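You operate a simulated robot arm through the tools that you are given. There is no shell and no other tool. Be economical: measure what you need, move in short steps, check, and stop when the job is done.

Carry out the task below with a simulated two-armed robot. There is one attempt and no reset: what you move stays moved.

TASK
Put the tray cloth on the narrow table top. Then put the cleat file on top of the mesh nest. Then fetch the panel spray and stand it on top of the black drain jug. The order counts. Set down upright: tray cloth, panel spray.

It is judged by the outcome, as a careful person would: the job done as asked, and still so three seconds after it is handed in. It fails if anything else is knocked over, pushed out of place, dropped, spilled or broken. Flat cloth is picked up by pressing the open fingertips on it (5 to 10 N) and closing them slowly along it; thin cloth reads only 2 to 8 mm in the jaws.

THE ROBOT
Two 7-joint arms with two-finger parallel grippers on one trunk, on a base that drives. Base frame: it is fixed to the floor where the robot stands at the start and does not move with it; the origin is under the middle of the robot, x ahead of it, y to its left, z up; the surface under the hand at the start is at about z = 0.76. Readings come in m, degrees, newtons and seconds.
The left shoulder is at the start at [0.05, 0.168, 1.132], the right one opposite. With the tool pointing down near the work surface each hand reaches from about 0.1 to 0.66 m from the robot's upright axis, wherever it stands, measured 20 degrees to its own side. Places, roughly: drain jug [0.75, 1.5, 0.75]; narrow table top [0.9, 1.6, 0.8]. Payload 1.57 kg a hand.
The tool frame of a hand sits at the grasp point between the pads (the TCP): z along the fingers, y along the line on which they close. The tips reach 0.03 m beyond it. The gripper opens to 0.08 m. The fingers are 0.017 m wide and 0.012 m thick; the gripper's body (0.04 by 0.082 m) begins 0.08 m behind the TCP.
Orientation is that of the tool frame in the base frame, as a unit quaternion [w, x, y, z]. With the fingers straight down and closing along the base's y, the tool's x points along the base's -x, its y along +y and its z along -z.

THE INTERFACE
- The arms move only by the tool step_arm. It takes "left_motion", "right_motion" or both (then of equal length, played together; a hand with none holds still); each is a list of rows, each an object of numbers (a shift or turn left out is 0, a gripper value left out holds the last): "ax", "ay", "az": the turn, a rotation vector about the tool's x, y, z in units of 120 degrees (1.0 is 120 degrees); "dx", "dy", "dz": the shift along the tool's x, y, z in units of 500 mm (1.0 is 500 mm); "fingers": the opening, from 0 (shut) to 1 (fully open). In form: [{"ax": .., "ay": .., "az": .., "dx": .., "dy": .., "dz": .., "fingers": ..}, ...]. A call has 1 to 10 rows; each row is the pose to reach, as a shift and turn from the pose commanded when the call began, along the tool's axes at that moment. A call with a number of a shift or a turn outside -1 to 1 is refused whole. A row lasts 0.2 s, in which the tool goes at most 0.05 m and 8.6 degrees; a call with a longer step from one row to the next is refused whole, and so is a gripper value outside its range. Where a pose cannot be reached the arm comes as near as it can. A force on the tool above 40 N (or 10 N above the force at the start of the call, whichever is more), or a blocked arm, ends the call early, and 0.2 s more pass. The fingers move at their own pace (about 0.045 m/s each) and stop on an object; they squeeze with about 28 N. The grip force told is the motor's: it shows also when the fingers shut on nothing. Time passes only in rows, and 0.2 s behind the last, so rows that repeat a pose let the fingers close. It gives the time, the measured TCP pose, the force on the tool (base axes), the opening and the grip force at its end, in the units of the frame above (readings bear some noise), with the torque about the TCP (base axes, N m) and any sound that the robot's microphone picked up.
- Cameras (640 x 400 px; columns grow to the right, rows downward): "scene" is now at [0.1203, 0.0366, 1.3455]; the picture's right is [0.41, -0.91, 0.00], its down [-0.50, -0.22, -0.83] and it looks along [0.76, 0.34, -0.55] (base axes); focal length 289 px, centre (320, 200). "left" rides on the left gripper at [0.072, 0.007, -0.122] in its tool frame; the picture's right is [-0.09, 1.00, 0.00], its down [-0.84, -0.08, -0.54] and it looks along [-0.54, -0.05, 0.84] (tool axes); focal length 238 px, centre (320, 200). "right" rides on the right gripper at [0.072, -0.007, -0.122] in its tool frame; the picture's right is [0.09, 1.00, 0.00], its down [-0.84, 0.08, -0.54] and it looks along [-0.54, 0.05, 0.84] (tool axes); focal length 238 px, centre (320, 200). There is no depth. A picture from a camera that has moved, and an enlarged one, comes with that camera's place and axes in the base frame and with its lens.
- capture(camera): a new picture of that camera. The clock stands still meanwhile.
- slide_trunk(by): slides the trunk up (or, below 0, down) by that many m; the arms and the scene camera ride with it, the base frame stays. It gives what a move gives, with no picture.
- roll_base(legs): drives the robot by 1 to 6 legs, each [ahead, left, turn to the left] in m, m and degrees, along the robot's own axes; the way and the turn of a leg run together, so that a leg with both is an arc; at most 1.5 m and 180 degrees a leg. The arms and the cameras ride along, it lands a little off, and it stops where it bumps. It gives what a move gives.
- turn_head(pan, tilt): turns the head with the scene camera to pan (to the left, within 80 degrees either way) and tilt (down, from -29 to 69), counted from straight ahead of the robot. It gives what a move gives.
- enlarge(camera, box): a new picture of the part [left, top, right, bottom] of that camera's present view, enlarged. The clock stands still meanwhile.
- finish_job(): hands the job in; it is judged then, once.

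Work in short steps. Places have to be worked out from the pictures, the camera data and where the tool is seen: move nearer, look again, correct. Check each grasp and each placing, and mend what went wrong. You have 165 turns and 138 pictures in all, those below and enlarged ones among them. Open the grippers and draw the arms clear of the work before you hand the job in, unless the task says otherwise; then end with one line.

The tools are called after ">>>" by a JSON object that holds its "fn" and its "kwargs". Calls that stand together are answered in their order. step_arm: Moves the arms, as the interface text tells. Its arguments: {"type":"object","properties":{"left_motion":{"type":"array","items":{"type":"object","properties":{"ax":{"type":"number"},"ay":{"type":"number"},"az":{"type":"number"},"dx":{"type":"number"},"dy":{"type":"number"},"dz":{"type":"number"},"fingers":{"type":"number"}}}},"right_motion":{"type":"array","items":{"type":"object","properties":{"ax":{"type":"number"},"ay":{"type":"number"},"az":{"type":"number"},"dx":{"type":"number"},"dy":{"type":"number"},"dz":{"type":"number"},"fingers":{"type":"number"}}}}},"required":[]} The other tools are called the same way: slide_trunk (by) slides the trunk up or down; roll_base (legs) drives the base; turn_head (pan, tilt) turns the head that bears the scene camera; capture (camera) takes a picture; enlarge (camera, box) takes an enlarged picture of a part of a camera's view; finish_job () hands the job in.

At the start:

```text
time_s: 0.0
left_eef_pos: [0.4486, 0.368, 1.1163]
left_orientation: [0.0, 0.0, 1.0, 0.0]
left_contact_force: [0.2, -0.5, 0.7]
left_torque: [0.0, -0.03, -0.02]
left_opening: 0.0801
left_grasp_force: 0.0
right_eef_pos: [0.4796, -0.0507, 1.0778]
right_orientation: [0.001, 0.0, 1.0, 0.0]
right_contact_force: [0.3, 0.0, 0.5]
right_torque: [0.01, 0.04, 0.02]
right_opening: 0.0802
right_grasp_force: 0.0
trunk travel left (down, up): [-0.3, 0.143]
robot x, y, heading: [-0.0007, 0.0006, 0.0]
head pan, tilt: [24.1, 33.4]
```

scene: 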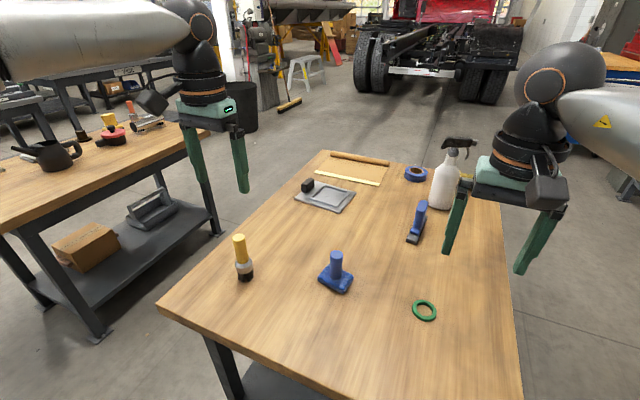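
right: 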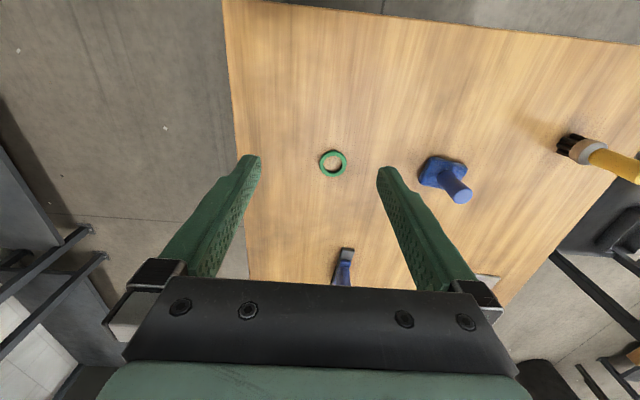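
left: 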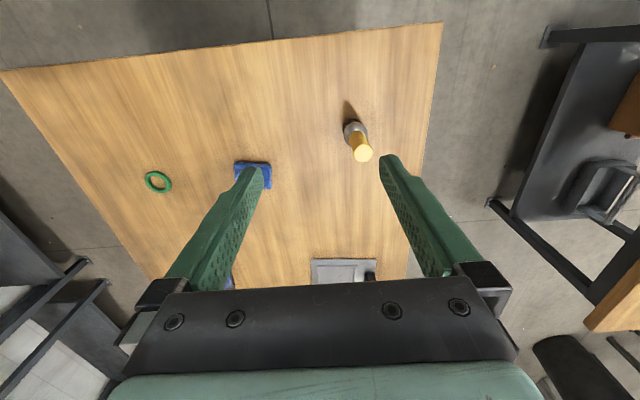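

I see two tables: the near one with a grey item, a spray bottle, tape and tools, and the left one with black jugs. I'll enlarge both to identify things.

>>> {"fn": "enlarge", "kwargs": {"camera": "scene", "box": [220, 130, 520, 330]}}

>>> {"fn": "enlarge", "kwargs": {"camera": "scene", "box": [0, 80, 240, 230]}}

>>> {"fn": "enlarge", "kwargs": {"camera": "scene", "box": [280, 140, 480, 265]}}

```text
2.00 times, centred on (370, 230) of scene
camera zoom: at [0.1203, 0.0366, 1.3455], right [0.41, -0.91, 0.0], down [-0.5, -0.22, -0.83], along [0.76, 0.34, -0.55], focal length 578 px, centre (220, 140)
```

zoom: 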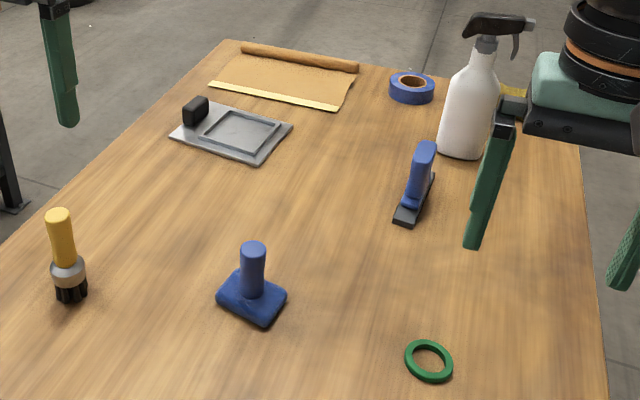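

```text
2.67 times, centred on (120, 155) of scene
camera zoom: at [0.1203, 0.0366, 1.3455], right [0.41, -0.91, 0.0], down [-0.5, -0.22, -0.83], along [0.76, 0.34, -0.55], focal length 771 px, centre (853, 320)
```

zoom: 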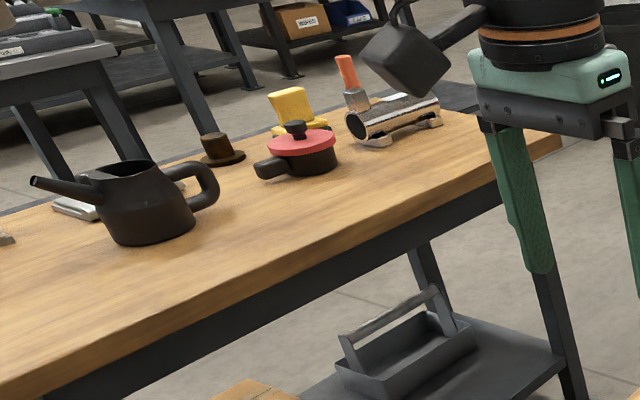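

```text
3.20 times, centred on (380, 202) of scene
camera zoom: at [0.1203, 0.0366, 1.3455], right [0.41, -0.91, 0.0], down [-0.5, -0.22, -0.83], along [0.76, 0.34, -0.55], focal length 925 px, centre (128, 192)
```

zoom: 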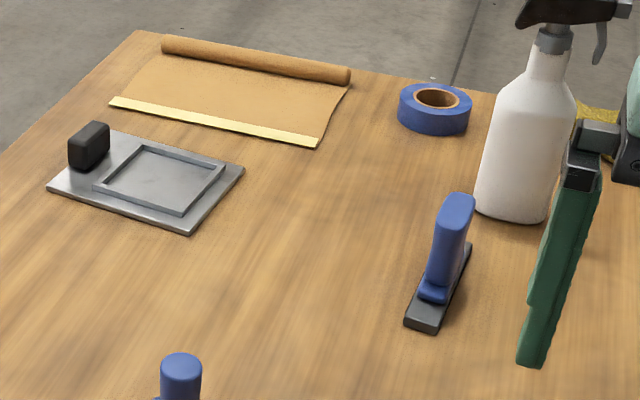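

The jug stands on the left table. Next I'll look for the cloth, file and mesh nest: pan left at the table, then right at the yellow thing behind the bottle.

>>> {"fn": "turn_head", "kwargs": {"pan": 60, "tilt": 25}}

>>> {"fn": "capture", "kwargs": {"camera": "scene"}}

>>> {"fn": "turn_head", "kwargs": {"pan": -25, "tilt": 30}}

>>> {"fn": "capture", "kwargs": {"camera": "scene"}}

```text
time_s: 1.0
left_eef_pos: [0.4475, 0.3675, 1.1157]
left_orientation: [0.0, 0.0, 1.0, 0.001]
left_contact_force: [0.0, 0.6, 0.9]
left_torque: [-0.02, 0.02, -0.01]
left_opening: 0.0802
left_grasp_force: 0.1
right_eef_pos: [0.4791, -0.0507, 1.0773]
right_orientation: [0.001, 0.001, 1.0, 0.0]
right_contact_force: [0.0, 0.5, 0.1]
right_torque: [-0.01, -0.01, 0.02]
right_opening: 0.0803
right_grasp_force: 0.0
trunk travel left (down, up): [-0.3, 0.143]
robot x, y, heading: [0.0007, -0.0003, -0.2]
head pan, tilt: [60.0, 25.0]
```

```text
131 pictures are left
camera scene: at [0.0852, 0.0801, 1.3588], right [0.87, -0.5, 0.0], down [-0.21, -0.37, -0.91], along [0.45, 0.78, -0.42], focal length 289 px, centre (320, 200)
```

scene: 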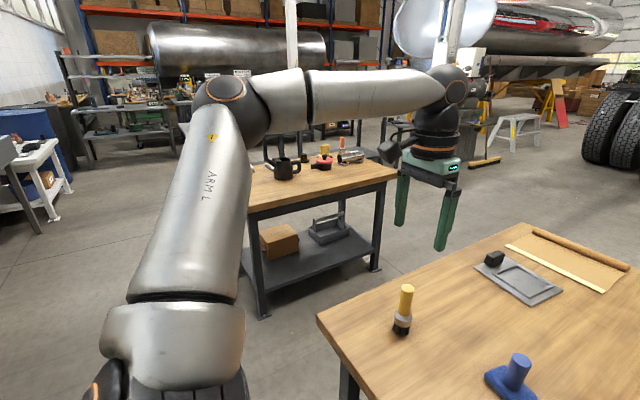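

```text
time_s: 2.6
left_eef_pos: [0.4486, 0.3674, 1.1157]
left_orientation: [0.0, 0.0, 1.0, -0.001]
left_contact_force: [-0.4, 0.0, -0.3]
left_torque: [0.01, 0.0, -0.01]
left_opening: 0.0798
left_grasp_force: 0.1
right_eef_pos: [0.4786, -0.0493, 1.0769]
right_orientation: [0.001, 0.0, 1.0, 0.0]
right_contact_force: [0.0, 0.7, 0.1]
right_torque: [-0.02, -0.01, 0.02]
right_opening: 0.08
right_grasp_force: 0.0
trunk travel left (down, up): [-0.3, 0.143]
robot x, y, heading: [0.0006, 0.0038, 0.1]
head pan, tilt: [-25.0, 30.0]
```

```text
130 pictures are left
camera scene: at [0.1211, -0.0379, 1.3509], right [-0.42, -0.91, 0.0], down [-0.45, 0.21, -0.87], along [0.79, -0.37, -0.5], focal length 289 px, centre (320, 200)
```

scene: 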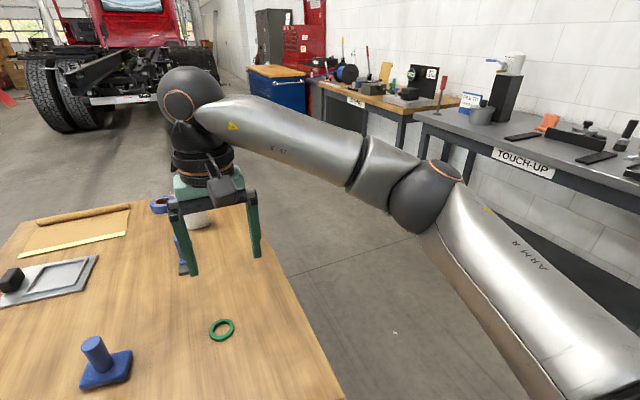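

The right hand hides the area near the bottle. I'll move it 0.2 m to the right and look ahead.

>>> {"fn": "step_arm", "kwargs": {"right_motion": [{"dy": -0.09}, {"dy": -0.18}, {"dy": -0.27}, {"dy": -0.36}, {"dy": -0.45}]}}

>>> {"fn": "turn_head", "kwargs": {"pan": 0, "tilt": 35}}

>>> {"fn": "enlarge", "kwargs": {"camera": "scene", "box": [160, 80, 480, 280]}}

```text
time_s: 3.8
left_eef_pos: [0.4478, 0.3669, 1.1164]
left_orientation: [0.0, 0.0, 1.0, 0.001]
left_contact_force: [-0.5, -0.7, 0.5]
left_torque: [0.01, 0.0, 0.0]
left_opening: 0.0805
left_grasp_force: 0.0
right_eef_pos: [0.4814, -0.2764, 1.0784]
right_orientation: [0.001, 0.0, 1.0, 0.0]
right_contact_force: [0.4, -0.8, 0.1]
right_torque: [0.02, -0.01, 0.04]
right_opening: 0.0799
right_grasp_force: 0.0
trunk travel left (down, up): [-0.3, 0.143]
robot x, y, heading: [0.0023, -0.0004, 0.1]
head pan, tilt: [-25.0, 30.0]
```

```text
time_s: 4.7
left_eef_pos: [0.449, 0.3662, 1.1153]
left_orientation: [0.0, 0.0, 1.0, 0.0]
left_contact_force: [-0.3, -0.9, -0.4]
left_torque: [-0.04, 0.0, -0.01]
left_opening: 0.0799
left_grasp_force: 0.2
right_eef_pos: [0.4806, -0.2742, 1.0782]
right_orientation: [0.0, 0.0, 1.0, 0.0]
right_contact_force: [0.7, -0.6, -0.8]
right_torque: [0.0, 0.0, 0.0]
right_opening: 0.0801
right_grasp_force: 0.0
trunk travel left (down, up): [-0.3, 0.143]
robot x, y, heading: [0.0022, -0.0017, 0.4]
head pan, tilt: [0.0, 35.0]
```

```text
2.00 times, centred on (320, 180) of scene
camera zoom: at [0.1272, 0.0003, 1.3431], right [0.0, -1.0, 0.0], down [-0.57, 0.0, -0.82], along [0.82, 0.0, -0.57], focal length 578 px, centre (320, 240)
```

zoom: 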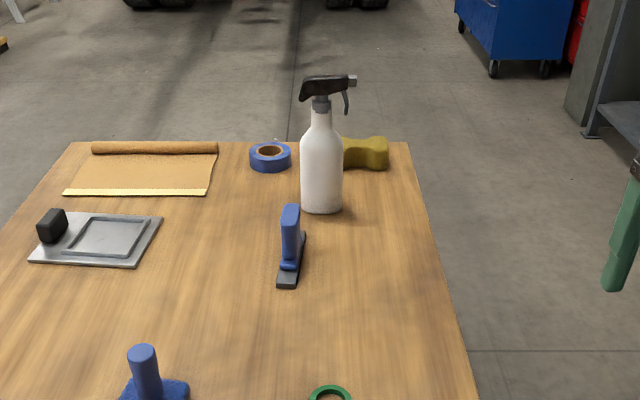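

The yellow item is a sponge. The left table is then the narrow table top, with the jug on it. I'll drive left to see its items up close.

>>> {"fn": "roll_base", "kwargs": {"legs": [[0, 0.9, 0], [0, 0, 45]]}}

>>> {"fn": "turn_head", "kwargs": {"pan": -5, "tilt": 30}}

>>> {"fn": "capture", "kwargs": {"camera": "scene"}}

```text
time_s: 15.0
left_eef_pos: [0.0541, 1.4697, 1.1149]
left_orientation: [0.0, -0.384, 0.923, 0.001]
left_contact_force: [0.9, -0.5, -0.5]
left_torque: [-0.03, 0.01, 0.0]
left_opening: 0.08
left_grasp_force: 0.1
right_eef_pos: [0.5313, 1.0397, 1.0779]
right_orientation: [0.0, -0.384, 0.923, 0.001]
right_contact_force: [0.0, -0.2, -0.1]
right_torque: [-0.01, -0.02, 0.02]
right_opening: 0.08
right_grasp_force: 0.1
trunk travel left (down, up): [-0.3, 0.143]
robot x, y, heading: [-0.0012, 0.8938, 45.0]
head pan, tilt: [0.0, 35.0]
```

```text
time_s: 15.6
left_eef_pos: [0.0532, 1.4695, 1.1153]
left_orientation: [0.001, -0.385, 0.923, -0.001]
left_contact_force: [-0.4, 0.6, 0.0]
left_torque: [-0.02, -0.01, 0.0]
left_opening: 0.0799
left_grasp_force: 0.0
right_eef_pos: [0.5318, 1.0399, 1.078]
right_orientation: [0.001, -0.383, 0.924, 0.001]
right_contact_force: [-0.1, 0.1, -0.3]
right_torque: [-0.03, -0.04, 0.01]
right_opening: 0.0799
right_grasp_force: 0.1
trunk travel left (down, up): [-0.3, 0.143]
robot x, y, heading: [-0.004, 0.8936, 45.6]
head pan, tilt: [-5.0, 30.0]
```

```text
128 pictures are left
camera scene: at [0.0938, 0.9799, 1.3508], right [0.65, -0.76, 0.0], down [-0.38, -0.32, -0.87], along [0.66, 0.56, -0.5], focal length 289 px, centre (320, 200)
```

scene: 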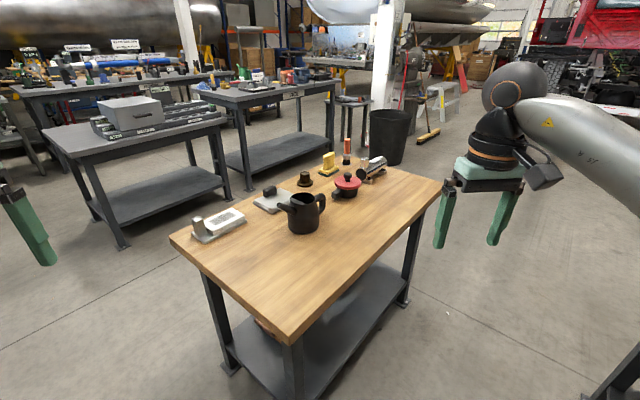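

>>> {"fn": "enlarge", "kwargs": {"camera": "scene", "box": [180, 130, 400, 268]}}

>>> {"fn": "enlarge", "kwargs": {"camera": "scene", "box": [0, 40, 380, 160]}}

```text
2.90 times, centred on (290, 199) of scene
camera zoom: at [0.0938, 0.9799, 1.3508], right [0.65, -0.76, 0.0], down [-0.38, -0.32, -0.87], along [0.66, 0.56, -0.5], focal length 838 px, centre (407, 203)
```

zoom: 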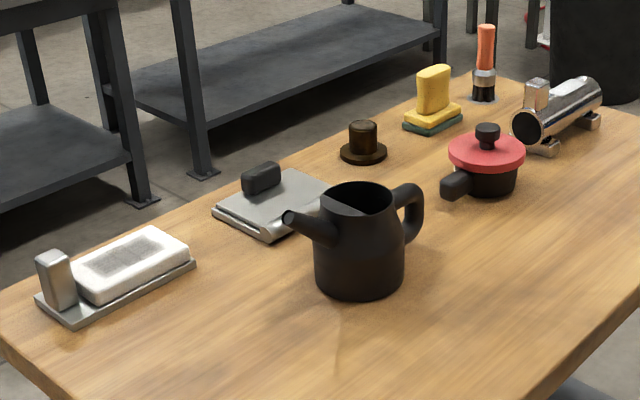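

```text
1.68 times, centred on (190, 100) of scene
camera zoom: at [0.0938, 0.9799, 1.3508], right [0.65, -0.76, 0.0], down [-0.38, -0.32, -0.87], along [0.66, 0.56, -0.5], focal length 487 px, centre (539, 368)
```

zoom: 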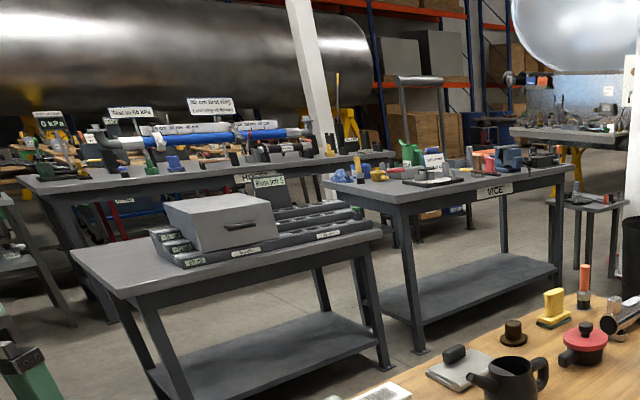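

The white block on a metal plate shows a mesh patch, and there is another grey plate with a black knob. I'll get closer, at the end of the narrow table, and look from above.

>>> {"fn": "roll_base", "kwargs": {"legs": [[0, 0, -45.6], [0, 0.5, 0]]}}

>>> {"fn": "turn_head", "kwargs": {"pan": 5, "tilt": 35}}

>>> {"fn": "capture", "kwargs": {"camera": "scene"}}

>>> {"fn": "capture", "kwargs": {"camera": "left"}}

```text
time_s: 22.6
left_eef_pos: [0.4416, 1.7614, 1.1156]
left_orientation: [0.0, -0.003, 1.0, 0.001]
left_contact_force: [-0.5, -0.8, 0.0]
left_torque: [0.0, -0.01, -0.02]
left_opening: 0.0798
left_grasp_force: 0.1
right_eef_pos: [0.4788, 1.1191, 1.0794]
right_orientation: [0.0, -0.002, 1.0, 0.0]
right_contact_force: [0.1, -0.8, 0.7]
right_torque: [0.0, 0.0, 0.02]
right_opening: 0.0803
right_grasp_force: 0.1
trunk travel left (down, up): [-0.3, 0.143]
robot x, y, heading: [-0.0002, 1.3952, 0.2]
head pan, tilt: [-5.0, 30.0]
```

```text
time_s: 23.3
left_eef_pos: [0.4428, 1.7606, 1.1163]
left_orientation: [0.0, -0.003, 1.0, 0.001]
left_contact_force: [0.6, 0.0, 0.5]
left_torque: [-0.02, 0.01, 0.04]
left_opening: 0.08
left_grasp_force: 0.1
right_eef_pos: [0.4772, 1.1185, 1.0781]
right_orientation: [0.001, -0.002, 1.0, -0.001]
right_contact_force: [-0.1, -0.4, 0.6]
right_torque: [0.03, 0.02, 0.01]
right_opening: 0.0799
right_grasp_force: 0.0
trunk travel left (down, up): [-0.3, 0.143]
robot x, y, heading: [-0.0037, 1.39, 0.3]
head pan, tilt: [5.0, 35.0]
```

```text
125 pictures are left
camera scene: at [0.1226, 1.4008, 1.3431], right [0.09, -1.0, 0.0], down [-0.57, -0.05, -0.82], along [0.82, 0.07, -0.57], focal length 289 px, centre (320, 200)
```

scene: 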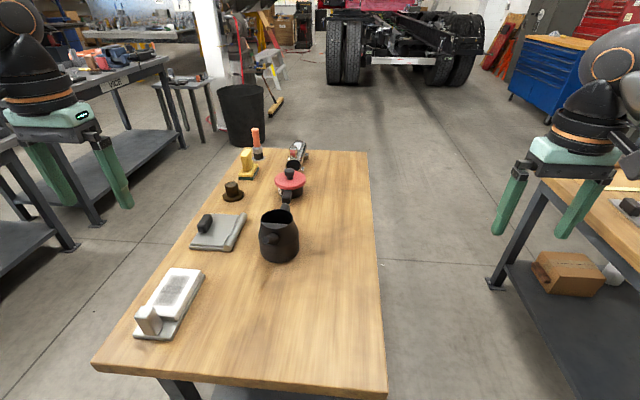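

```text
124 pictures are left
camera left: at [0.3702, 1.7685, 1.2376], right [0.09, 1.0, 0.0], down [0.84, -0.07, 0.54], along [0.54, -0.05, -0.84], focal length 238 px, centre (320, 200)
```

left: 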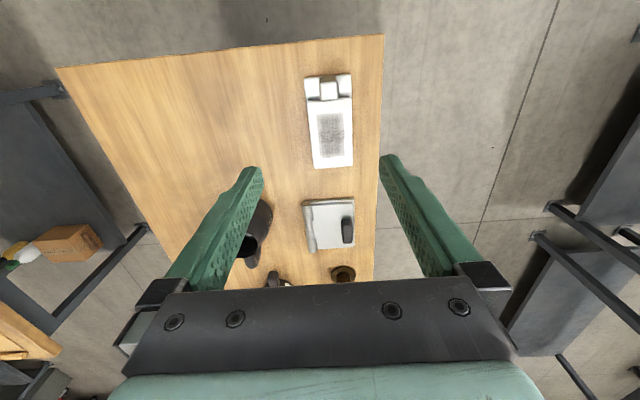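

>>> {"fn": "enlarge", "kwargs": {"camera": "scene", "box": [120, 190, 320, 345]}}

>>> {"fn": "enlarge", "kwargs": {"camera": "scene", "box": [210, 120, 330, 215]}}

>>> {"fn": "enlarge", "kwargs": {"camera": "left", "box": [250, 60, 400, 290]}}

```text
2.58 times, centred on (220, 268) of scene
camera zoom: at [0.1226, 1.4008, 1.3431], right [0.09, -1.0, 0.0], down [-0.57, -0.05, -0.82], along [0.82, 0.07, -0.57], focal length 746 px, centre (578, 26)
```

zoom: 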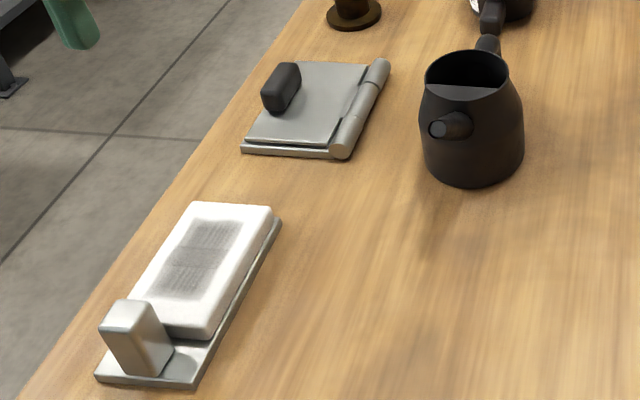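

```text
4.21 times, centred on (270, 168) of scene
camera zoom: at [0.1226, 1.4008, 1.3431], right [0.09, -1.0, 0.0], down [-0.57, -0.05, -0.82], along [0.82, 0.07, -0.57], focal length 1217 px, centre (530, 337)
```

zoom: 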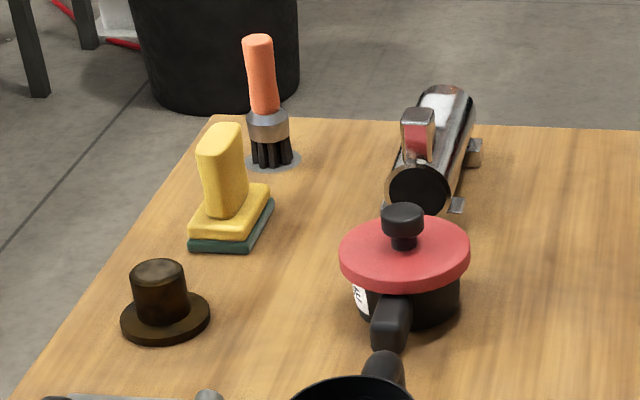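

```text
1.74 times, centred on (325, 175) of left
camera zoom: at [0.3702, 1.7685, 1.2376], right [0.09, 1.0, 0.0], down [0.84, -0.07, 0.54], along [0.54, -0.05, -0.84], focal length 414 px, centre (311, 244)
```

zoom: 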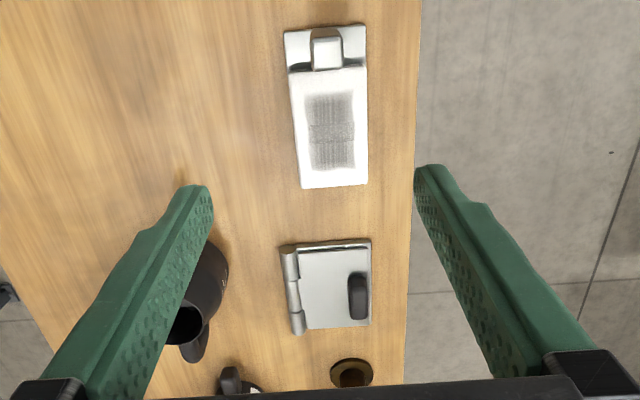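

I think the gap between tables (about 0.7 m) lets me reach both. I'll go to it facing the near table (−y) to inspect the plate and cloth from above.

>>> {"fn": "roll_base", "kwargs": {"legs": [[-0.05, -0.46, 0], [0, 0, -90.3], [0, 0.5, 0]]}}

>>> {"fn": "turn_head", "kwargs": {"pan": 20, "tilt": 45}}

>>> {"fn": "capture", "kwargs": {"camera": "scene"}}

```text
time_s: 36.0
left_eef_pos: [0.8024, 0.4962, 1.1154]
left_orientation: [0.0, 0.703, 0.711, 0.0]
left_contact_force: [-0.9, 0.0, -0.9]
left_torque: [0.02, 0.0, 0.02]
left_opening: 0.0798
left_grasp_force: 0.1
right_eef_pos: [0.1609, 0.4576, 1.0789]
right_orientation: [0.001, 0.703, 0.711, 0.0]
right_contact_force: [0.4, -0.2, 0.3]
right_torque: [-0.05, 0.01, 0.02]
right_opening: 0.0801
right_grasp_force: 0.0
trunk travel left (down, up): [-0.3, 0.143]
robot x, y, heading: [0.4324, 0.9396, -89.2]
head pan, tilt: [5.0, 35.0]
```

```text
time_s: 36.8
left_eef_pos: [0.8019, 0.4972, 1.1165]
left_orientation: [0.0, 0.703, 0.711, 0.0]
left_contact_force: [0.2, -0.1, 0.3]
left_torque: [-0.01, -0.02, 0.0]
left_opening: 0.0802
left_grasp_force: 0.0
right_eef_pos: [0.1605, 0.4569, 1.0788]
right_orientation: [0.0, 0.704, 0.711, -0.001]
right_contact_force: [0.8, 0.0, 0.2]
right_torque: [-0.01, -0.03, 0.02]
right_opening: 0.0802
right_grasp_force: 0.2
trunk travel left (down, up): [-0.3, 0.143]
robot x, y, heading: [0.4252, 0.9414, -89.5]
head pan, tilt: [20.0, 45.0]
```

```text
120 pictures are left
camera scene: at [0.4585, 0.8251, 1.3283], right [-0.94, -0.35, 0.0], down [-0.25, 0.66, -0.71], along [0.25, -0.66, -0.71], focal length 289 px, centre (320, 200)
```

scene: 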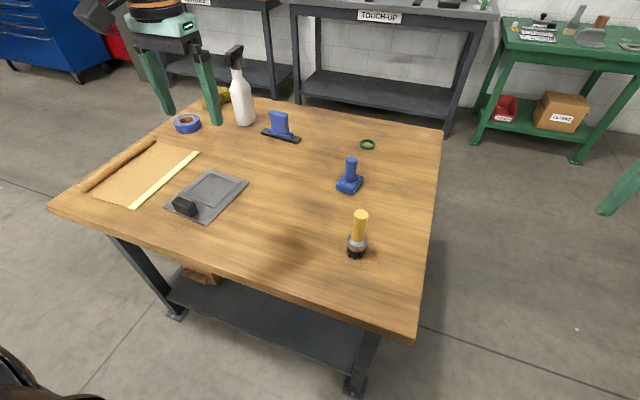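

No bump. Continue sideways so that the cloth and plate are in front of me.

>>> {"fn": "roll_base", "kwargs": {"legs": [[0, 0.55, -0.5]]}}

>>> {"fn": "turn_head", "kwargs": {"pan": 5, "tilt": 50}}

>>> {"fn": "capture", "kwargs": {"camera": "scene"}}

>>> {"fn": "capture", "kwargs": {"camera": "left"}}

```text
time_s: 42.1
left_eef_pos: [1.3437, 0.4907, 1.1156]
left_orientation: [0.0, 0.709, 0.705, 0.0]
left_contact_force: [0.7, 0.0, 0.7]
left_torque: [0.02, 0.02, -0.03]
left_opening: 0.0799
left_grasp_force: 0.1
right_eef_pos: [0.7002, 0.4632, 1.0779]
right_orientation: [0.0, 0.71, 0.705, 0.0]
right_contact_force: [-0.3, -0.4, -1.1]
right_torque: [0.02, 0.01, 0.01]
right_opening: 0.0801
right_grasp_force: 0.1
trunk travel left (down, up): [-0.3, 0.143]
robot x, y, heading: [0.9764, 0.9443, -90.2]
head pan, tilt: [20.0, 45.0]
```

```text
time_s: 42.9
left_eef_pos: [1.3436, 0.492, 1.1171]
left_orientation: [0.0, 0.71, 0.704, 0.001]
left_contact_force: [-0.5, 0.0, -0.2]
left_torque: [-0.04, -0.01, 0.02]
left_opening: 0.0798
left_grasp_force: 0.1
right_eef_pos: [0.7013, 0.463, 1.0783]
right_orientation: [0.0, 0.71, 0.704, -0.001]
right_contact_force: [0.2, -0.3, 0.7]
right_torque: [0.04, -0.02, 0.0]
right_opening: 0.08
right_grasp_force: 0.0
trunk travel left (down, up): [-0.3, 0.143]
robot x, y, heading: [0.9798, 0.9416, -90.4]
head pan, tilt: [5.0, 50.0]
```

```text
119 pictures are left
camera scene: at [0.9849, 0.8254, 1.3214], right [-1.0, -0.08, 0.0], down [-0.06, 0.76, -0.64], along [0.05, -0.64, -0.77], focal length 289 px, centre (320, 200)
```

scene: 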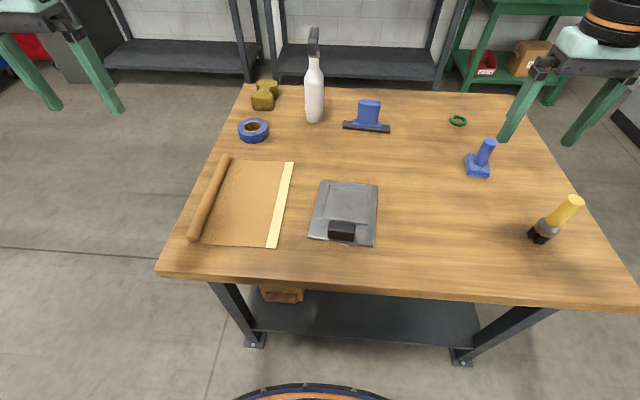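

```text
118 pictures are left
camera left: at [1.3502, 0.5636, 1.2376], right [0.99, -0.1, 0.0], down [-0.08, -0.84, 0.54], along [-0.05, -0.54, -0.84], focal length 238 px, centre (320, 200)
```

left: 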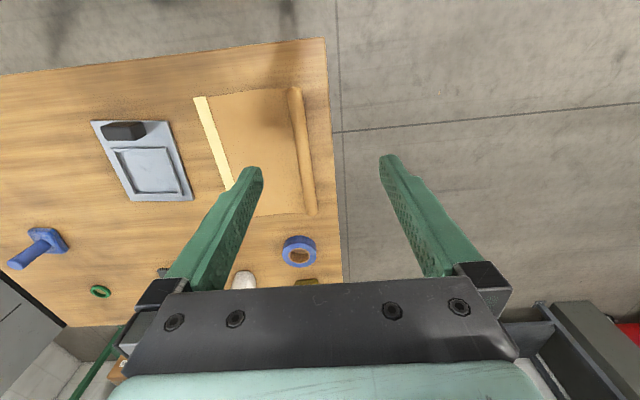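

>>> {"fn": "enlarge", "kwargs": {"camera": "scene", "box": [180, 140, 400, 270]}}

>>> {"fn": "enlarge", "kwargs": {"camera": "scene", "box": [230, 40, 410, 150]}}

>>> {"fn": "enlarge", "kwargs": {"camera": "left", "box": [80, 70, 340, 240]}}

```text
2.91 times, centred on (290, 205) of scene
camera zoom: at [0.9849, 0.8254, 1.3214], right [-1.0, -0.08, 0.0], down [-0.06, 0.76, -0.64], along [0.05, -0.64, -0.77], focal length 841 px, centre (407, 186)
```

zoom: 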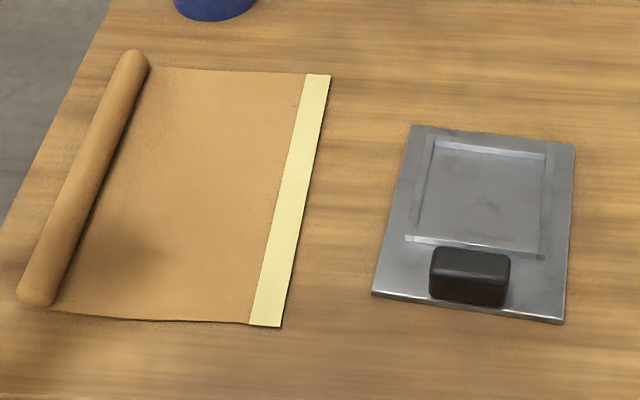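

```text
3.56 times, centred on (320, 95) of scene
camera zoom: at [0.9849, 0.8254, 1.3214], right [-1.0, -0.08, 0.0], down [-0.06, 0.76, -0.64], along [0.05, -0.64, -0.77], focal length 1028 px, centre (320, 573)
```

zoom: 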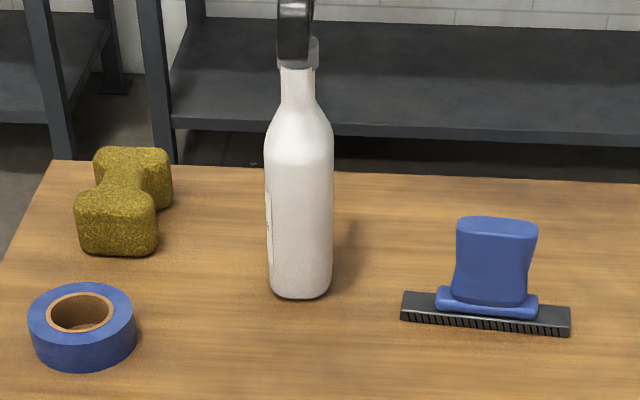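

```text
2.35 times, centred on (210, 155) of left
camera zoom: at [1.3502, 0.5636, 1.2376], right [0.99, -0.1, 0.0], down [-0.08, -0.84, 0.54], along [-0.05, -0.54, -0.84], focal length 561 px, centre (579, 306)
```

zoom: 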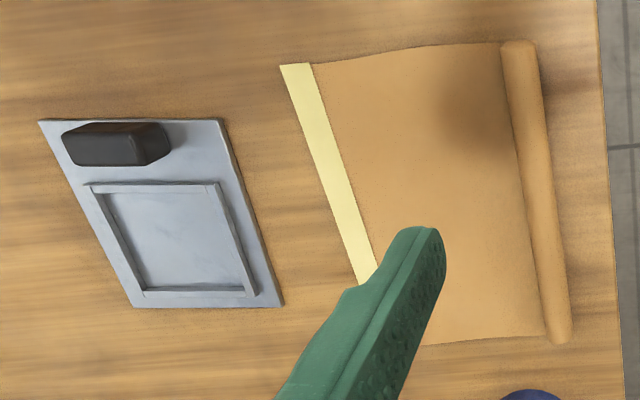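

I'll survey the benches beyond for anything that could be "cloth", "file" or "mesh nest" before deciding.

>>> {"fn": "turn_head", "kwargs": {"pan": 0, "tilt": 18}}

>>> {"fn": "capture", "kwargs": {"camera": "scene"}}

>>> {"fn": "enlarge", "kwargs": {"camera": "scene", "box": [160, 60, 400, 210]}}

>>> {"fn": "enlarge", "kwargs": {"camera": "scene", "box": [400, 60, 640, 210]}}

>>> {"fn": "enlarge", "kwargs": {"camera": "scene", "box": [0, 40, 200, 165]}}

```text
time_s: 43.8
left_eef_pos: [1.3431, 0.489, 1.1167]
left_orientation: [0.001, 0.71, 0.705, 0.0]
left_contact_force: [0.4, 0.4, 0.3]
left_torque: [-0.02, -0.01, -0.01]
left_opening: 0.08
left_grasp_force: 0.2
right_eef_pos: [0.6995, 0.4627, 1.0784]
right_orientation: [0.0, 0.71, 0.704, -0.001]
right_contact_force: [-0.2, 0.0, 0.3]
right_torque: [0.0, 0.02, 0.0]
right_opening: 0.0799
right_grasp_force: 0.0
trunk travel left (down, up): [-0.3, 0.143]
robot x, y, heading: [0.9777, 0.9438, -90.1]
head pan, tilt: [0.0, 18.0]
```

```text
114 pictures are left
camera scene: at [0.978, 0.8088, 1.3701], right [-1.0, 0.01, 0.0], down [0.0, 0.31, -0.95], along [-0.01, -0.95, -0.31], focal length 289 px, centre (320, 200)
```

scene: 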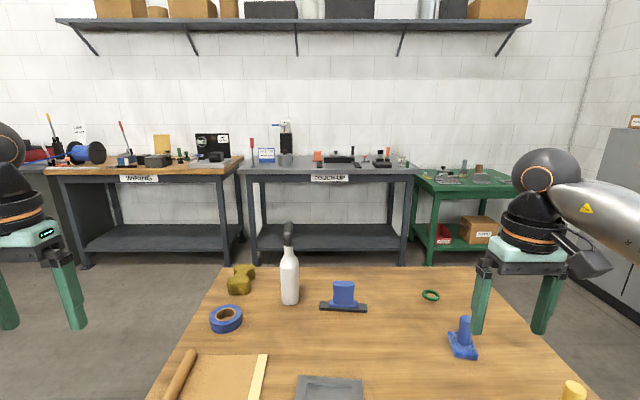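

```text
2.67 times, centred on (280, 135) of scene
camera zoom: at [0.978, 0.8088, 1.3701], right [-1.0, 0.01, 0.0], down [0.0, 0.31, -0.95], along [-0.01, -0.95, -0.31], focal length 771 px, centre (427, 373)
```

zoom: 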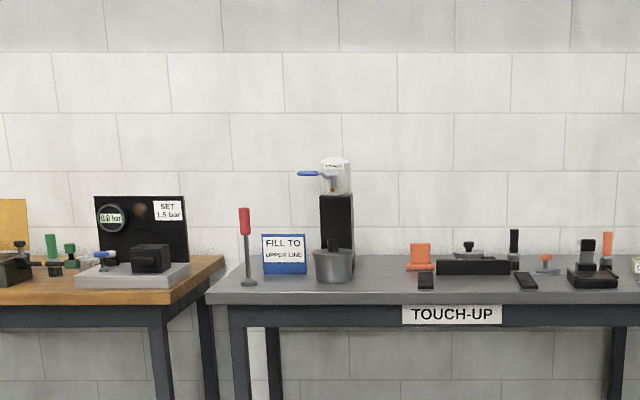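

```text
2.67 times, centred on (520, 135) of scene
camera zoom: at [0.978, 0.8088, 1.3701], right [-1.0, 0.01, 0.0], down [0.0, 0.31, -0.95], along [-0.01, -0.95, -0.31], focal length 771 px, centre (-213, 373)
```

zoom: 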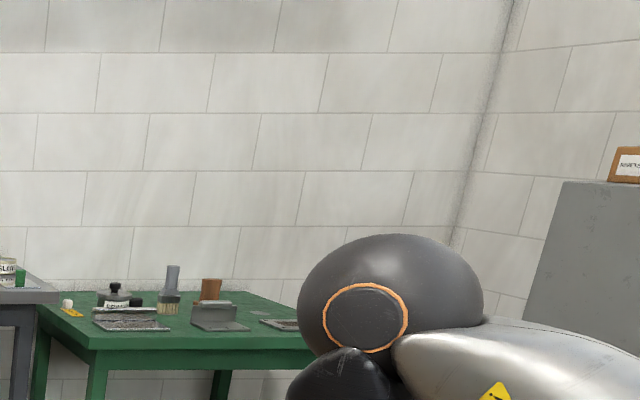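

```text
3.20 times, centred on (100, 102) of scene
camera zoom: at [0.978, 0.8088, 1.3701], right [-1.0, 0.01, 0.0], down [0.0, 0.31, -0.95], along [-0.01, -0.95, -0.31], focal length 925 px, centre (1024, 512)
```

zoom: 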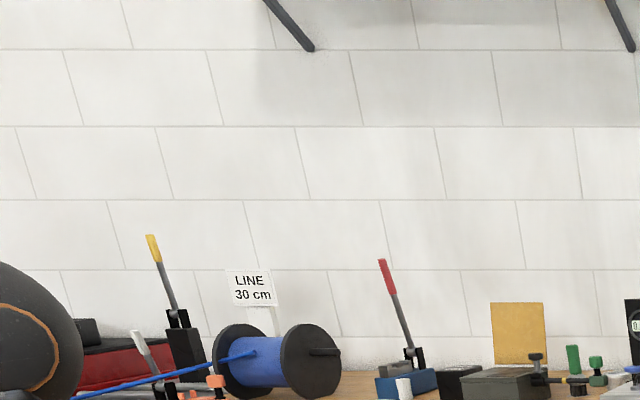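

Judgement so far:
- **Tray cloth:** the flat tan sheet with the rolled edge.
- **Panel spray:** the white bottle.
- **Cleat file:** the blue-handled ribbed bar.
- **Mesh nest:** probably the plate with the white meshed pad. I'll check it close up later.

First the cloth: shift to bring its roll (x≈1.30, y≈0.38) into the left hand's reach.

>>> {"fn": "roll_base", "kwargs": {"legs": [[0, 0.17, 0]]}}

>>> {"fn": "turn_head", "kwargs": {"pan": 10, "tilt": 50}}

>>> {"fn": "step_arm", "kwargs": {"left_motion": [{"dy": -0.1, "dx": -0.04}, {"dy": -0.2, "dx": -0.1}, {"dy": -0.3, "dx": -0.18}, {"dy": -0.42, "dx": -0.22, "dz": 0.02}, {"dy": -0.44, "dx": -0.22, "dz": 0.1}, {"dy": -0.44, "dx": -0.22, "dz": 0.2}, {"dy": -0.44, "dx": -0.22, "dz": 0.28}]}}

>>> {"fn": "capture", "kwargs": {"camera": "left"}}

>>> {"fn": "capture", "kwargs": {"camera": "scene"}}

```text
time_s: 46.0
left_eef_pos: [1.5151, 0.4903, 1.1153]
left_orientation: [0.0, 0.71, 0.705, -0.001]
left_contact_force: [0.2, 0.2, -0.5]
left_torque: [0.01, 0.0, -0.04]
left_opening: 0.0798
left_grasp_force: 0.1
right_eef_pos: [0.8721, 0.4616, 1.078]
right_orientation: [0.0, 0.709, 0.705, 0.0]
right_contact_force: [-0.8, -0.2, 1.4]
right_torque: [0.0, 0.0, -0.05]
right_opening: 0.0798
right_grasp_force: 0.1
trunk travel left (down, up): [-0.3, 0.143]
robot x, y, heading: [1.1518, 0.9397, -90.3]
head pan, tilt: [0.0, 18.0]
```

```text
time_s: 46.9
left_eef_pos: [1.5141, 0.4891, 1.116]
left_orientation: [0.0, 0.709, 0.705, -0.001]
left_contact_force: [1.0, 0.3, 0.3]
left_torque: [0.0, 0.03, -0.05]
left_opening: 0.08
left_grasp_force: 0.0
right_eef_pos: [0.8715, 0.4613, 1.0776]
right_orientation: [0.0, 0.71, 0.705, -0.001]
right_contact_force: [0.0, 0.2, -0.5]
right_torque: [-0.01, 0.02, 0.0]
right_opening: 0.0799
right_grasp_force: 0.1
trunk travel left (down, up): [-0.3, 0.143]
robot x, y, heading: [1.1542, 0.9422, -90.4]
head pan, tilt: [10.0, 50.0]
```

```text
refused: row 1 steps farther than a row can; nothing moved
```

```text
110 pictures are left
camera left: at [1.5215, 0.5629, 1.2376], right [1.0, -0.1, 0.0], down [-0.08, -0.84, 0.54], along [-0.05, -0.54, -0.84], focal length 238 px, centre (320, 200)
```

left: 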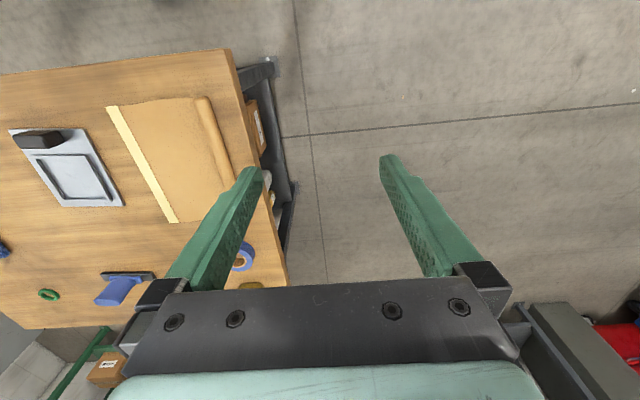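

```text
109 pictures are left
camera scene: at [1.1625, 0.825, 1.3214], right [-0.99, -0.17, 0.0], down [-0.13, 0.75, -0.64], along [0.11, -0.63, -0.77], focal length 289 px, centre (320, 200)
```

scene: 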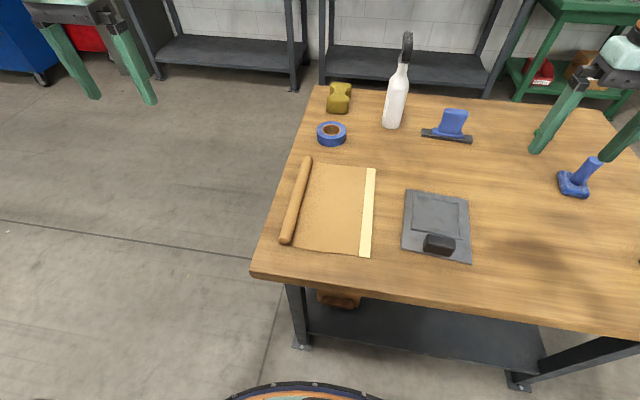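

The roll lies along y at x≈1.298, from y 0.24 to 0.51. I'll bring the left hand over its middle in steps of under 0.05 m.

>>> {"fn": "step_arm", "kwargs": {"left_motion": [{"dy": -0.08, "dx": -0.04}, {"dy": -0.16, "dx": -0.08}, {"dy": -0.24, "dx": -0.12}, {"dy": -0.32, "dx": -0.16}, {"dy": -0.4, "dx": -0.2}, {"dy": -0.432, "dx": -0.22, "dz": 0.06}, {"dy": -0.432, "dx": -0.22, "dz": 0.15}, {"dy": -0.432, "dx": -0.22, "dz": 0.24}, {"dy": -0.432, "dx": -0.22, "dz": 0.33}, {"dy": -0.432, "dx": -0.22, "dz": 0.42}]}}

>>> {"fn": "capture", "kwargs": {"camera": "left"}}

>>> {"fn": "capture", "kwargs": {"camera": "scene"}}

```text
time_s: 49.1
left_eef_pos: [1.3498, 0.4433, 0.9304]
left_orientation: [0.001, 0.71, 0.705, -0.001]
left_contact_force: [-0.1, -0.1, -0.7]
left_torque: [0.05, 0.01, -0.03]
left_opening: 0.08
left_grasp_force: 0.1
left hand out of reach, approached as far as the arm can: row 4, 5, 6, 7, 8, 9, 10
right_eef_pos: [0.8721, 0.4605, 1.0786]
right_orientation: [0.001, 0.71, 0.705, -0.001]
right_contact_force: [0.4, 0.4, -0.7]
right_torque: [0.0, -0.03, 0.03]
right_opening: 0.0802
right_grasp_force: 0.1
trunk travel left (down, up): [-0.3, 0.143]
robot x, y, heading: [1.1502, 0.9371, -90.6]
head pan, tilt: [10.0, 50.0]
```

```text
108 pictures are left
camera left: at [1.3568, 0.5156, 1.0525], right [1.0, -0.1, 0.0], down [-0.08, -0.84, 0.54], along [-0.05, -0.54, -0.84], focal length 238 px, centre (320, 200)
```

left: 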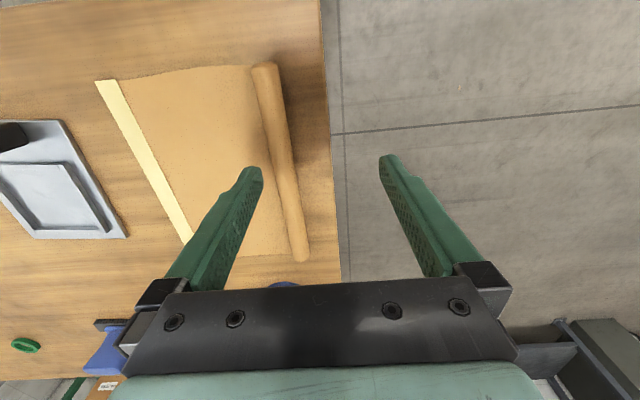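

```text
107 pictures are left
camera scene: at [1.1627, 0.825, 1.3214], right [-0.99, -0.17, 0.0], down [-0.13, 0.76, -0.64], along [0.11, -0.63, -0.77], focal length 289 px, centre (320, 200)
```

scene: 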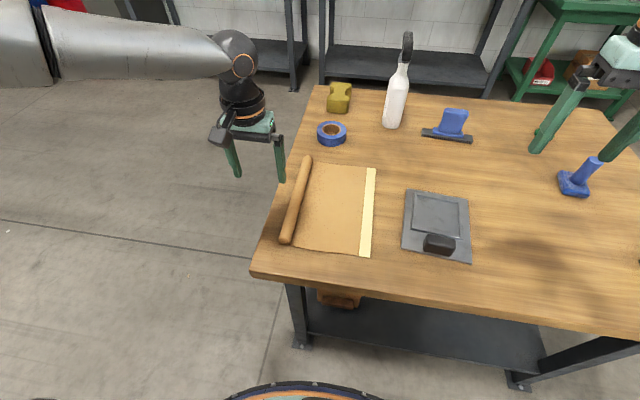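

The arm stopped short at (1.35, 0.443), so I'll command the remaining distance again from here.

>>> {"fn": "step_arm", "kwargs": {"left_motion": [{"dy": -0.05, "dx": 0}, {"dy": -0.1, "dx": 0.0}, {"dy": -0.1, "dx": -0.06}, {"dy": -0.1, "dx": -0.12}]}}

```text
time_s: 50.1
left_eef_pos: [1.3501, 0.4367, 0.9485]
left_orientation: [0.001, 0.71, 0.704, -0.001]
left_contact_force: [0.8, -0.6, 0.5]
left_torque: [0.01, -0.01, 0.02]
left_opening: 0.0799
left_grasp_force: 0.0
left hand out of reach, approached as far as the arm can: row 1, 2, 3, 4
right_eef_pos: [0.8728, 0.4612, 1.0784]
right_orientation: [0.0, 0.709, 0.705, 0.0]
right_contact_force: [0.6, 0.2, -0.1]
right_torque: [-0.01, 0.0, 0.01]
right_opening: 0.0799
right_grasp_force: 0.2
trunk travel left (down, up): [-0.3, 0.143]
robot x, y, heading: [1.1521, 0.941, -90.5]
head pan, tilt: [10.0, 50.0]
```

The hand is stuck about 0.2 m left of my axis, so it cannot come further in. I'll pull the hand outward and shift the base 0.1 m instead.

>>> {"fn": "step_arm", "kwargs": {"left_motion": [{"dy": 0.08, "dx": 0.04}, {"dy": 0.16, "dx": 0.08}, {"dy": 0.24, "dx": 0.12}, {"dy": 0.3, "dx": 0.12}]}}

>>> {"fn": "roll_base", "kwargs": {"legs": [[0, -0.1, 0]]}}

>>> {"fn": "capture", "kwargs": {"camera": "left"}}

```text
time_s: 51.1
left_eef_pos: [1.4982, 0.4988, 0.9493]
left_orientation: [0.0, 0.71, 0.704, -0.001]
left_contact_force: [0.0, 0.2, -0.2]
left_torque: [0.02, -0.02, 0.02]
left_opening: 0.0799
left_grasp_force: 0.1
right_eef_pos: [0.8727, 0.4612, 1.0782]
right_orientation: [0.001, 0.709, 0.705, -0.001]
right_contact_force: [0.6, -0.3, 1.1]
right_torque: [0.0, -0.02, 0.03]
right_opening: 0.08
right_grasp_force: 0.0
trunk travel left (down, up): [-0.3, 0.143]
robot x, y, heading: [1.1492, 0.9383, -90.4]
head pan, tilt: [10.0, 50.0]
```

```text
time_s: 52.7
left_eef_pos: [1.398, 0.4997, 0.9491]
left_orientation: [0.001, 0.71, 0.704, 0.002]
left_contact_force: [0.1, -0.3, -0.3]
left_torque: [-0.01, -0.02, 0.02]
left_opening: 0.08
left_grasp_force: 0.1
right_eef_pos: [0.7729, 0.4633, 1.0793]
right_orientation: [0.0, 0.71, 0.705, -0.001]
right_contact_force: [-0.4, 0.2, 0.2]
right_torque: [0.02, -0.02, 0.04]
right_opening: 0.0797
right_grasp_force: 0.0
trunk travel left (down, up): [-0.3, 0.143]
robot x, y, heading: [1.0516, 0.9416, -90.4]
head pan, tilt: [10.0, 50.0]
```

```text
106 pictures are left
camera left: at [1.4052, 0.5719, 1.0712], right [1.0, -0.1, 0.0], down [-0.08, -0.84, 0.54], along [-0.05, -0.54, -0.84], focal length 238 px, centre (320, 200)
```

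left: 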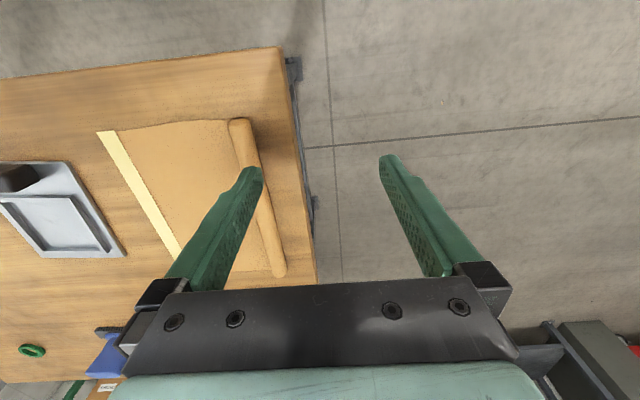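

The hand is at (1.398, 0.50), and commands count from the pose actually reached. Moving to (1.298, 0.38).

>>> {"fn": "step_arm", "kwargs": {"left_motion": [{"dy": -0.06, "dx": -0.06}, {"dy": -0.12, "dx": -0.12}, {"dy": -0.18, "dx": -0.18}, {"dy": -0.2, "dx": -0.24}]}}

>>> {"fn": "capture", "kwargs": {"camera": "left"}}

```text
time_s: 53.7
left_eef_pos: [1.3078, 0.3989, 0.9553]
left_orientation: [0.001, 0.709, 0.705, -0.001]
left_contact_force: [1.0, -0.5, -0.5]
left_torque: [-0.01, 0.01, 0.0]
left_opening: 0.0799
left_grasp_force: 0.1
left hand out of reach, approached as far as the arm can: row 4
right_eef_pos: [0.7729, 0.4621, 1.0789]
right_orientation: [0.0, 0.71, 0.704, 0.001]
right_contact_force: [-0.1, -0.1, -0.1]
right_torque: [0.04, 0.01, -0.01]
right_opening: 0.0797
right_grasp_force: 0.1
trunk travel left (down, up): [-0.3, 0.143]
robot x, y, heading: [1.0538, 0.9403, -90.0]
head pan, tilt: [10.0, 50.0]
```

```text
105 pictures are left
camera left: at [1.3145, 0.4716, 1.0769], right [1.0, -0.1, 0.0], down [-0.08, -0.84, 0.54], along [-0.05, -0.54, -0.84], focal length 238 px, centre (320, 200)
```

left: 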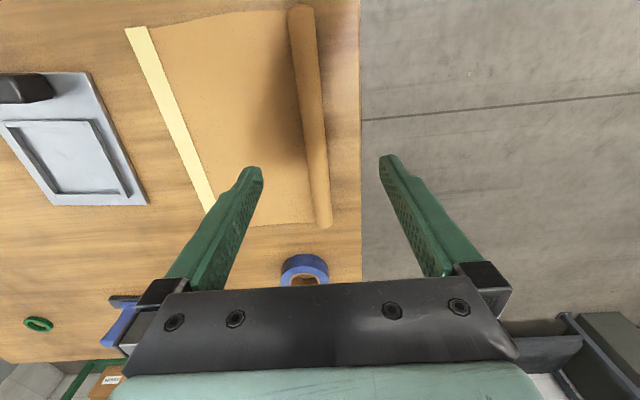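

Roll confirmed at x≈1.297, y 0.23 to 0.505. I'm at the reach limit, so I'll creep 0.06 m toward the table.

>>> {"fn": "roll_base", "kwargs": {"legs": [[0.06, 0, 0]]}}

>>> {"fn": "step_arm", "kwargs": {"left_motion": [{"dy": -0.02, "dx": 0.05}, {"dy": -0.02, "dx": 0.05, "dz": 0.08}, {"dy": -0.02, "dx": 0.05, "dz": 0.16}, {"dy": -0.02, "dx": 0.05, "dz": 0.22}]}}

>>> {"fn": "capture", "kwargs": {"camera": "left"}}

```text
time_s: 54.6
left_eef_pos: [1.3082, 0.3393, 0.9547]
left_orientation: [0.0, 0.71, 0.704, 0.0]
left_contact_force: [-1.8, -1.0, -0.5]
left_torque: [-0.01, 0.0, -0.01]
left_opening: 0.08
left_grasp_force: 0.1
right_eef_pos: [0.7725, 0.4023, 1.0778]
right_orientation: [-0.001, 0.709, 0.705, 0.001]
right_contact_force: [-0.9, -0.7, 0.0]
right_torque: [0.02, 0.02, -0.01]
right_opening: 0.08
right_grasp_force: 0.0
trunk travel left (down, up): [-0.3, 0.143]
robot x, y, heading: [1.0464, 0.8783, -90.8]
head pan, tilt: [10.0, 50.0]
```

```text
time_s: 55.6
left_eef_pos: [1.3092, 0.3798, 0.8593]
left_orientation: [-0.001, 0.709, 0.705, -0.001]
left_contact_force: [0.5, -0.3, 0.7]
left_torque: [-0.01, 0.01, 0.01]
left_opening: 0.0802
left_grasp_force: 0.2
left hand out of reach, approached as far as the arm can: row 3, 4
right_eef_pos: [0.7729, 0.4004, 1.0778]
right_orientation: [0.001, 0.71, 0.705, -0.001]
right_contact_force: [0.8, -0.2, 0.0]
right_torque: [0.0, 0.0, 0.0]
right_opening: 0.0801
right_grasp_force: 0.0
trunk travel left (down, up): [-0.3, 0.143]
robot x, y, heading: [1.0528, 0.8816, -90.1]
head pan, tilt: [10.0, 50.0]
```

```text
104 pictures are left
camera left: at [1.3164, 0.4529, 0.9802], right [1.0, -0.1, 0.0], down [-0.08, -0.83, 0.55], along [-0.05, -0.54, -0.84], focal length 238 px, centre (320, 200)
```

left: 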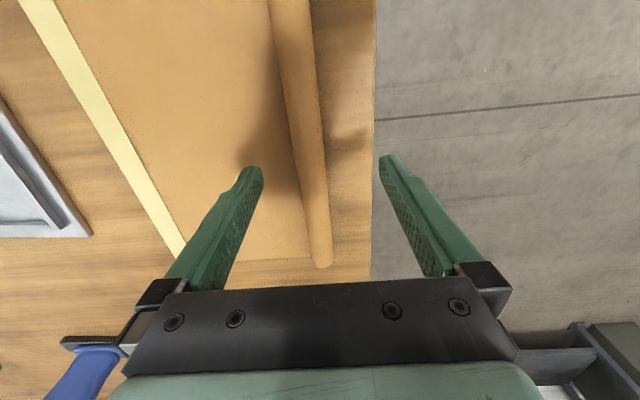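

Reach gets shorter low down, so the shoulders must come down. I'll raise the hand and then lower the trunk 0.18 m.

>>> {"fn": "step_arm", "kwargs": {"left_motion": [{"dz": -0.08}, {"dz": -0.16}, {"dz": -0.24}], "right_motion": [{"dz": -0.08}, {"dz": -0.16}, {"dz": -0.24}]}}

>>> {"fn": "slide_trunk", "kwargs": {"by": -0.14}}

>>> {"fn": "step_arm", "kwargs": {"left_motion": [{"dy": -0.03}]}}

>>> {"fn": "capture", "kwargs": {"camera": "left"}}

```text
time_s: 56.4
left_eef_pos: [1.3112, 0.3834, 0.9815]
left_orientation: [0.0, 0.709, 0.705, -0.001]
left_contact_force: [0.6, -0.2, 0.3]
left_torque: [0.0, -0.02, -0.02]
left_opening: 0.0798
left_grasp_force: 0.1
right_eef_pos: [0.7729, 0.4049, 1.1985]
right_orientation: [0.001, 0.709, 0.705, -0.001]
right_contact_force: [-0.2, 0.1, 0.1]
right_torque: [0.0, -0.01, 0.0]
right_opening: 0.0799
right_grasp_force: 0.0
trunk travel left (down, up): [-0.3, 0.143]
robot x, y, heading: [1.0563, 0.8854, -90.4]
head pan, tilt: [10.0, 50.0]
```

```text
time_s: 58.1
left_eef_pos: [1.3119, 0.3813, 0.8407]
left_orientation: [0.001, 0.71, 0.704, -0.001]
left_contact_force: [-0.6, -0.3, -0.1]
left_torque: [0.0, 0.0, -0.03]
left_opening: 0.0799
left_grasp_force: 0.0
right_eef_pos: [0.7724, 0.4039, 1.0591]
right_orientation: [0.001, 0.709, 0.705, 0.0]
right_contact_force: [0.8, 0.4, 0.0]
right_torque: [0.0, -0.01, 0.02]
right_opening: 0.0803
right_grasp_force: 0.0
trunk travel left (down, up): [-0.16, 0.283]
robot x, y, heading: [1.0539, 0.8796, -90.5]
head pan, tilt: [10.0, 50.0]
```

```text
time_s: 58.5
left_eef_pos: [1.2955, 0.3822, 0.8408]
left_orientation: [0.001, 0.71, 0.704, -0.001]
left_contact_force: [0.8, -0.1, -0.6]
left_torque: [0.04, 0.01, 0.0]
left_opening: 0.0798
left_grasp_force: 0.0
right_eef_pos: [0.7729, 0.4043, 1.0594]
right_orientation: [0.0, 0.71, 0.705, -0.002]
right_contact_force: [0.8, -0.4, -0.3]
right_torque: [0.0, -0.01, -0.01]
right_opening: 0.0799
right_grasp_force: 0.0
trunk travel left (down, up): [-0.16, 0.283]
robot x, y, heading: [1.053, 0.8782, -90.6]
head pan, tilt: [10.0, 50.0]
```

```text
103 pictures are left
camera left: at [1.3023, 0.4547, 0.9618], right [1.0, -0.1, 0.0], down [-0.08, -0.84, 0.54], along [-0.05, -0.54, -0.84], focal length 238 px, centre (320, 200)
```

left: 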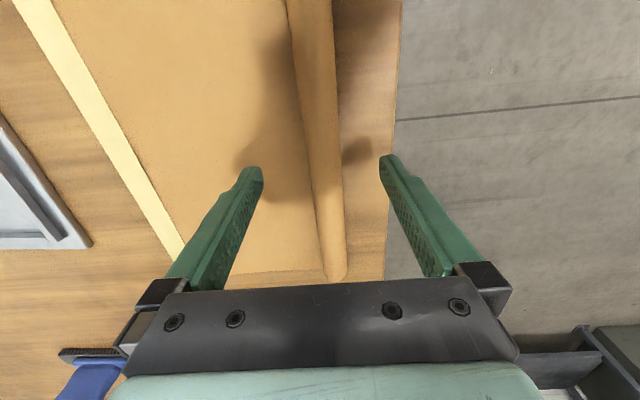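

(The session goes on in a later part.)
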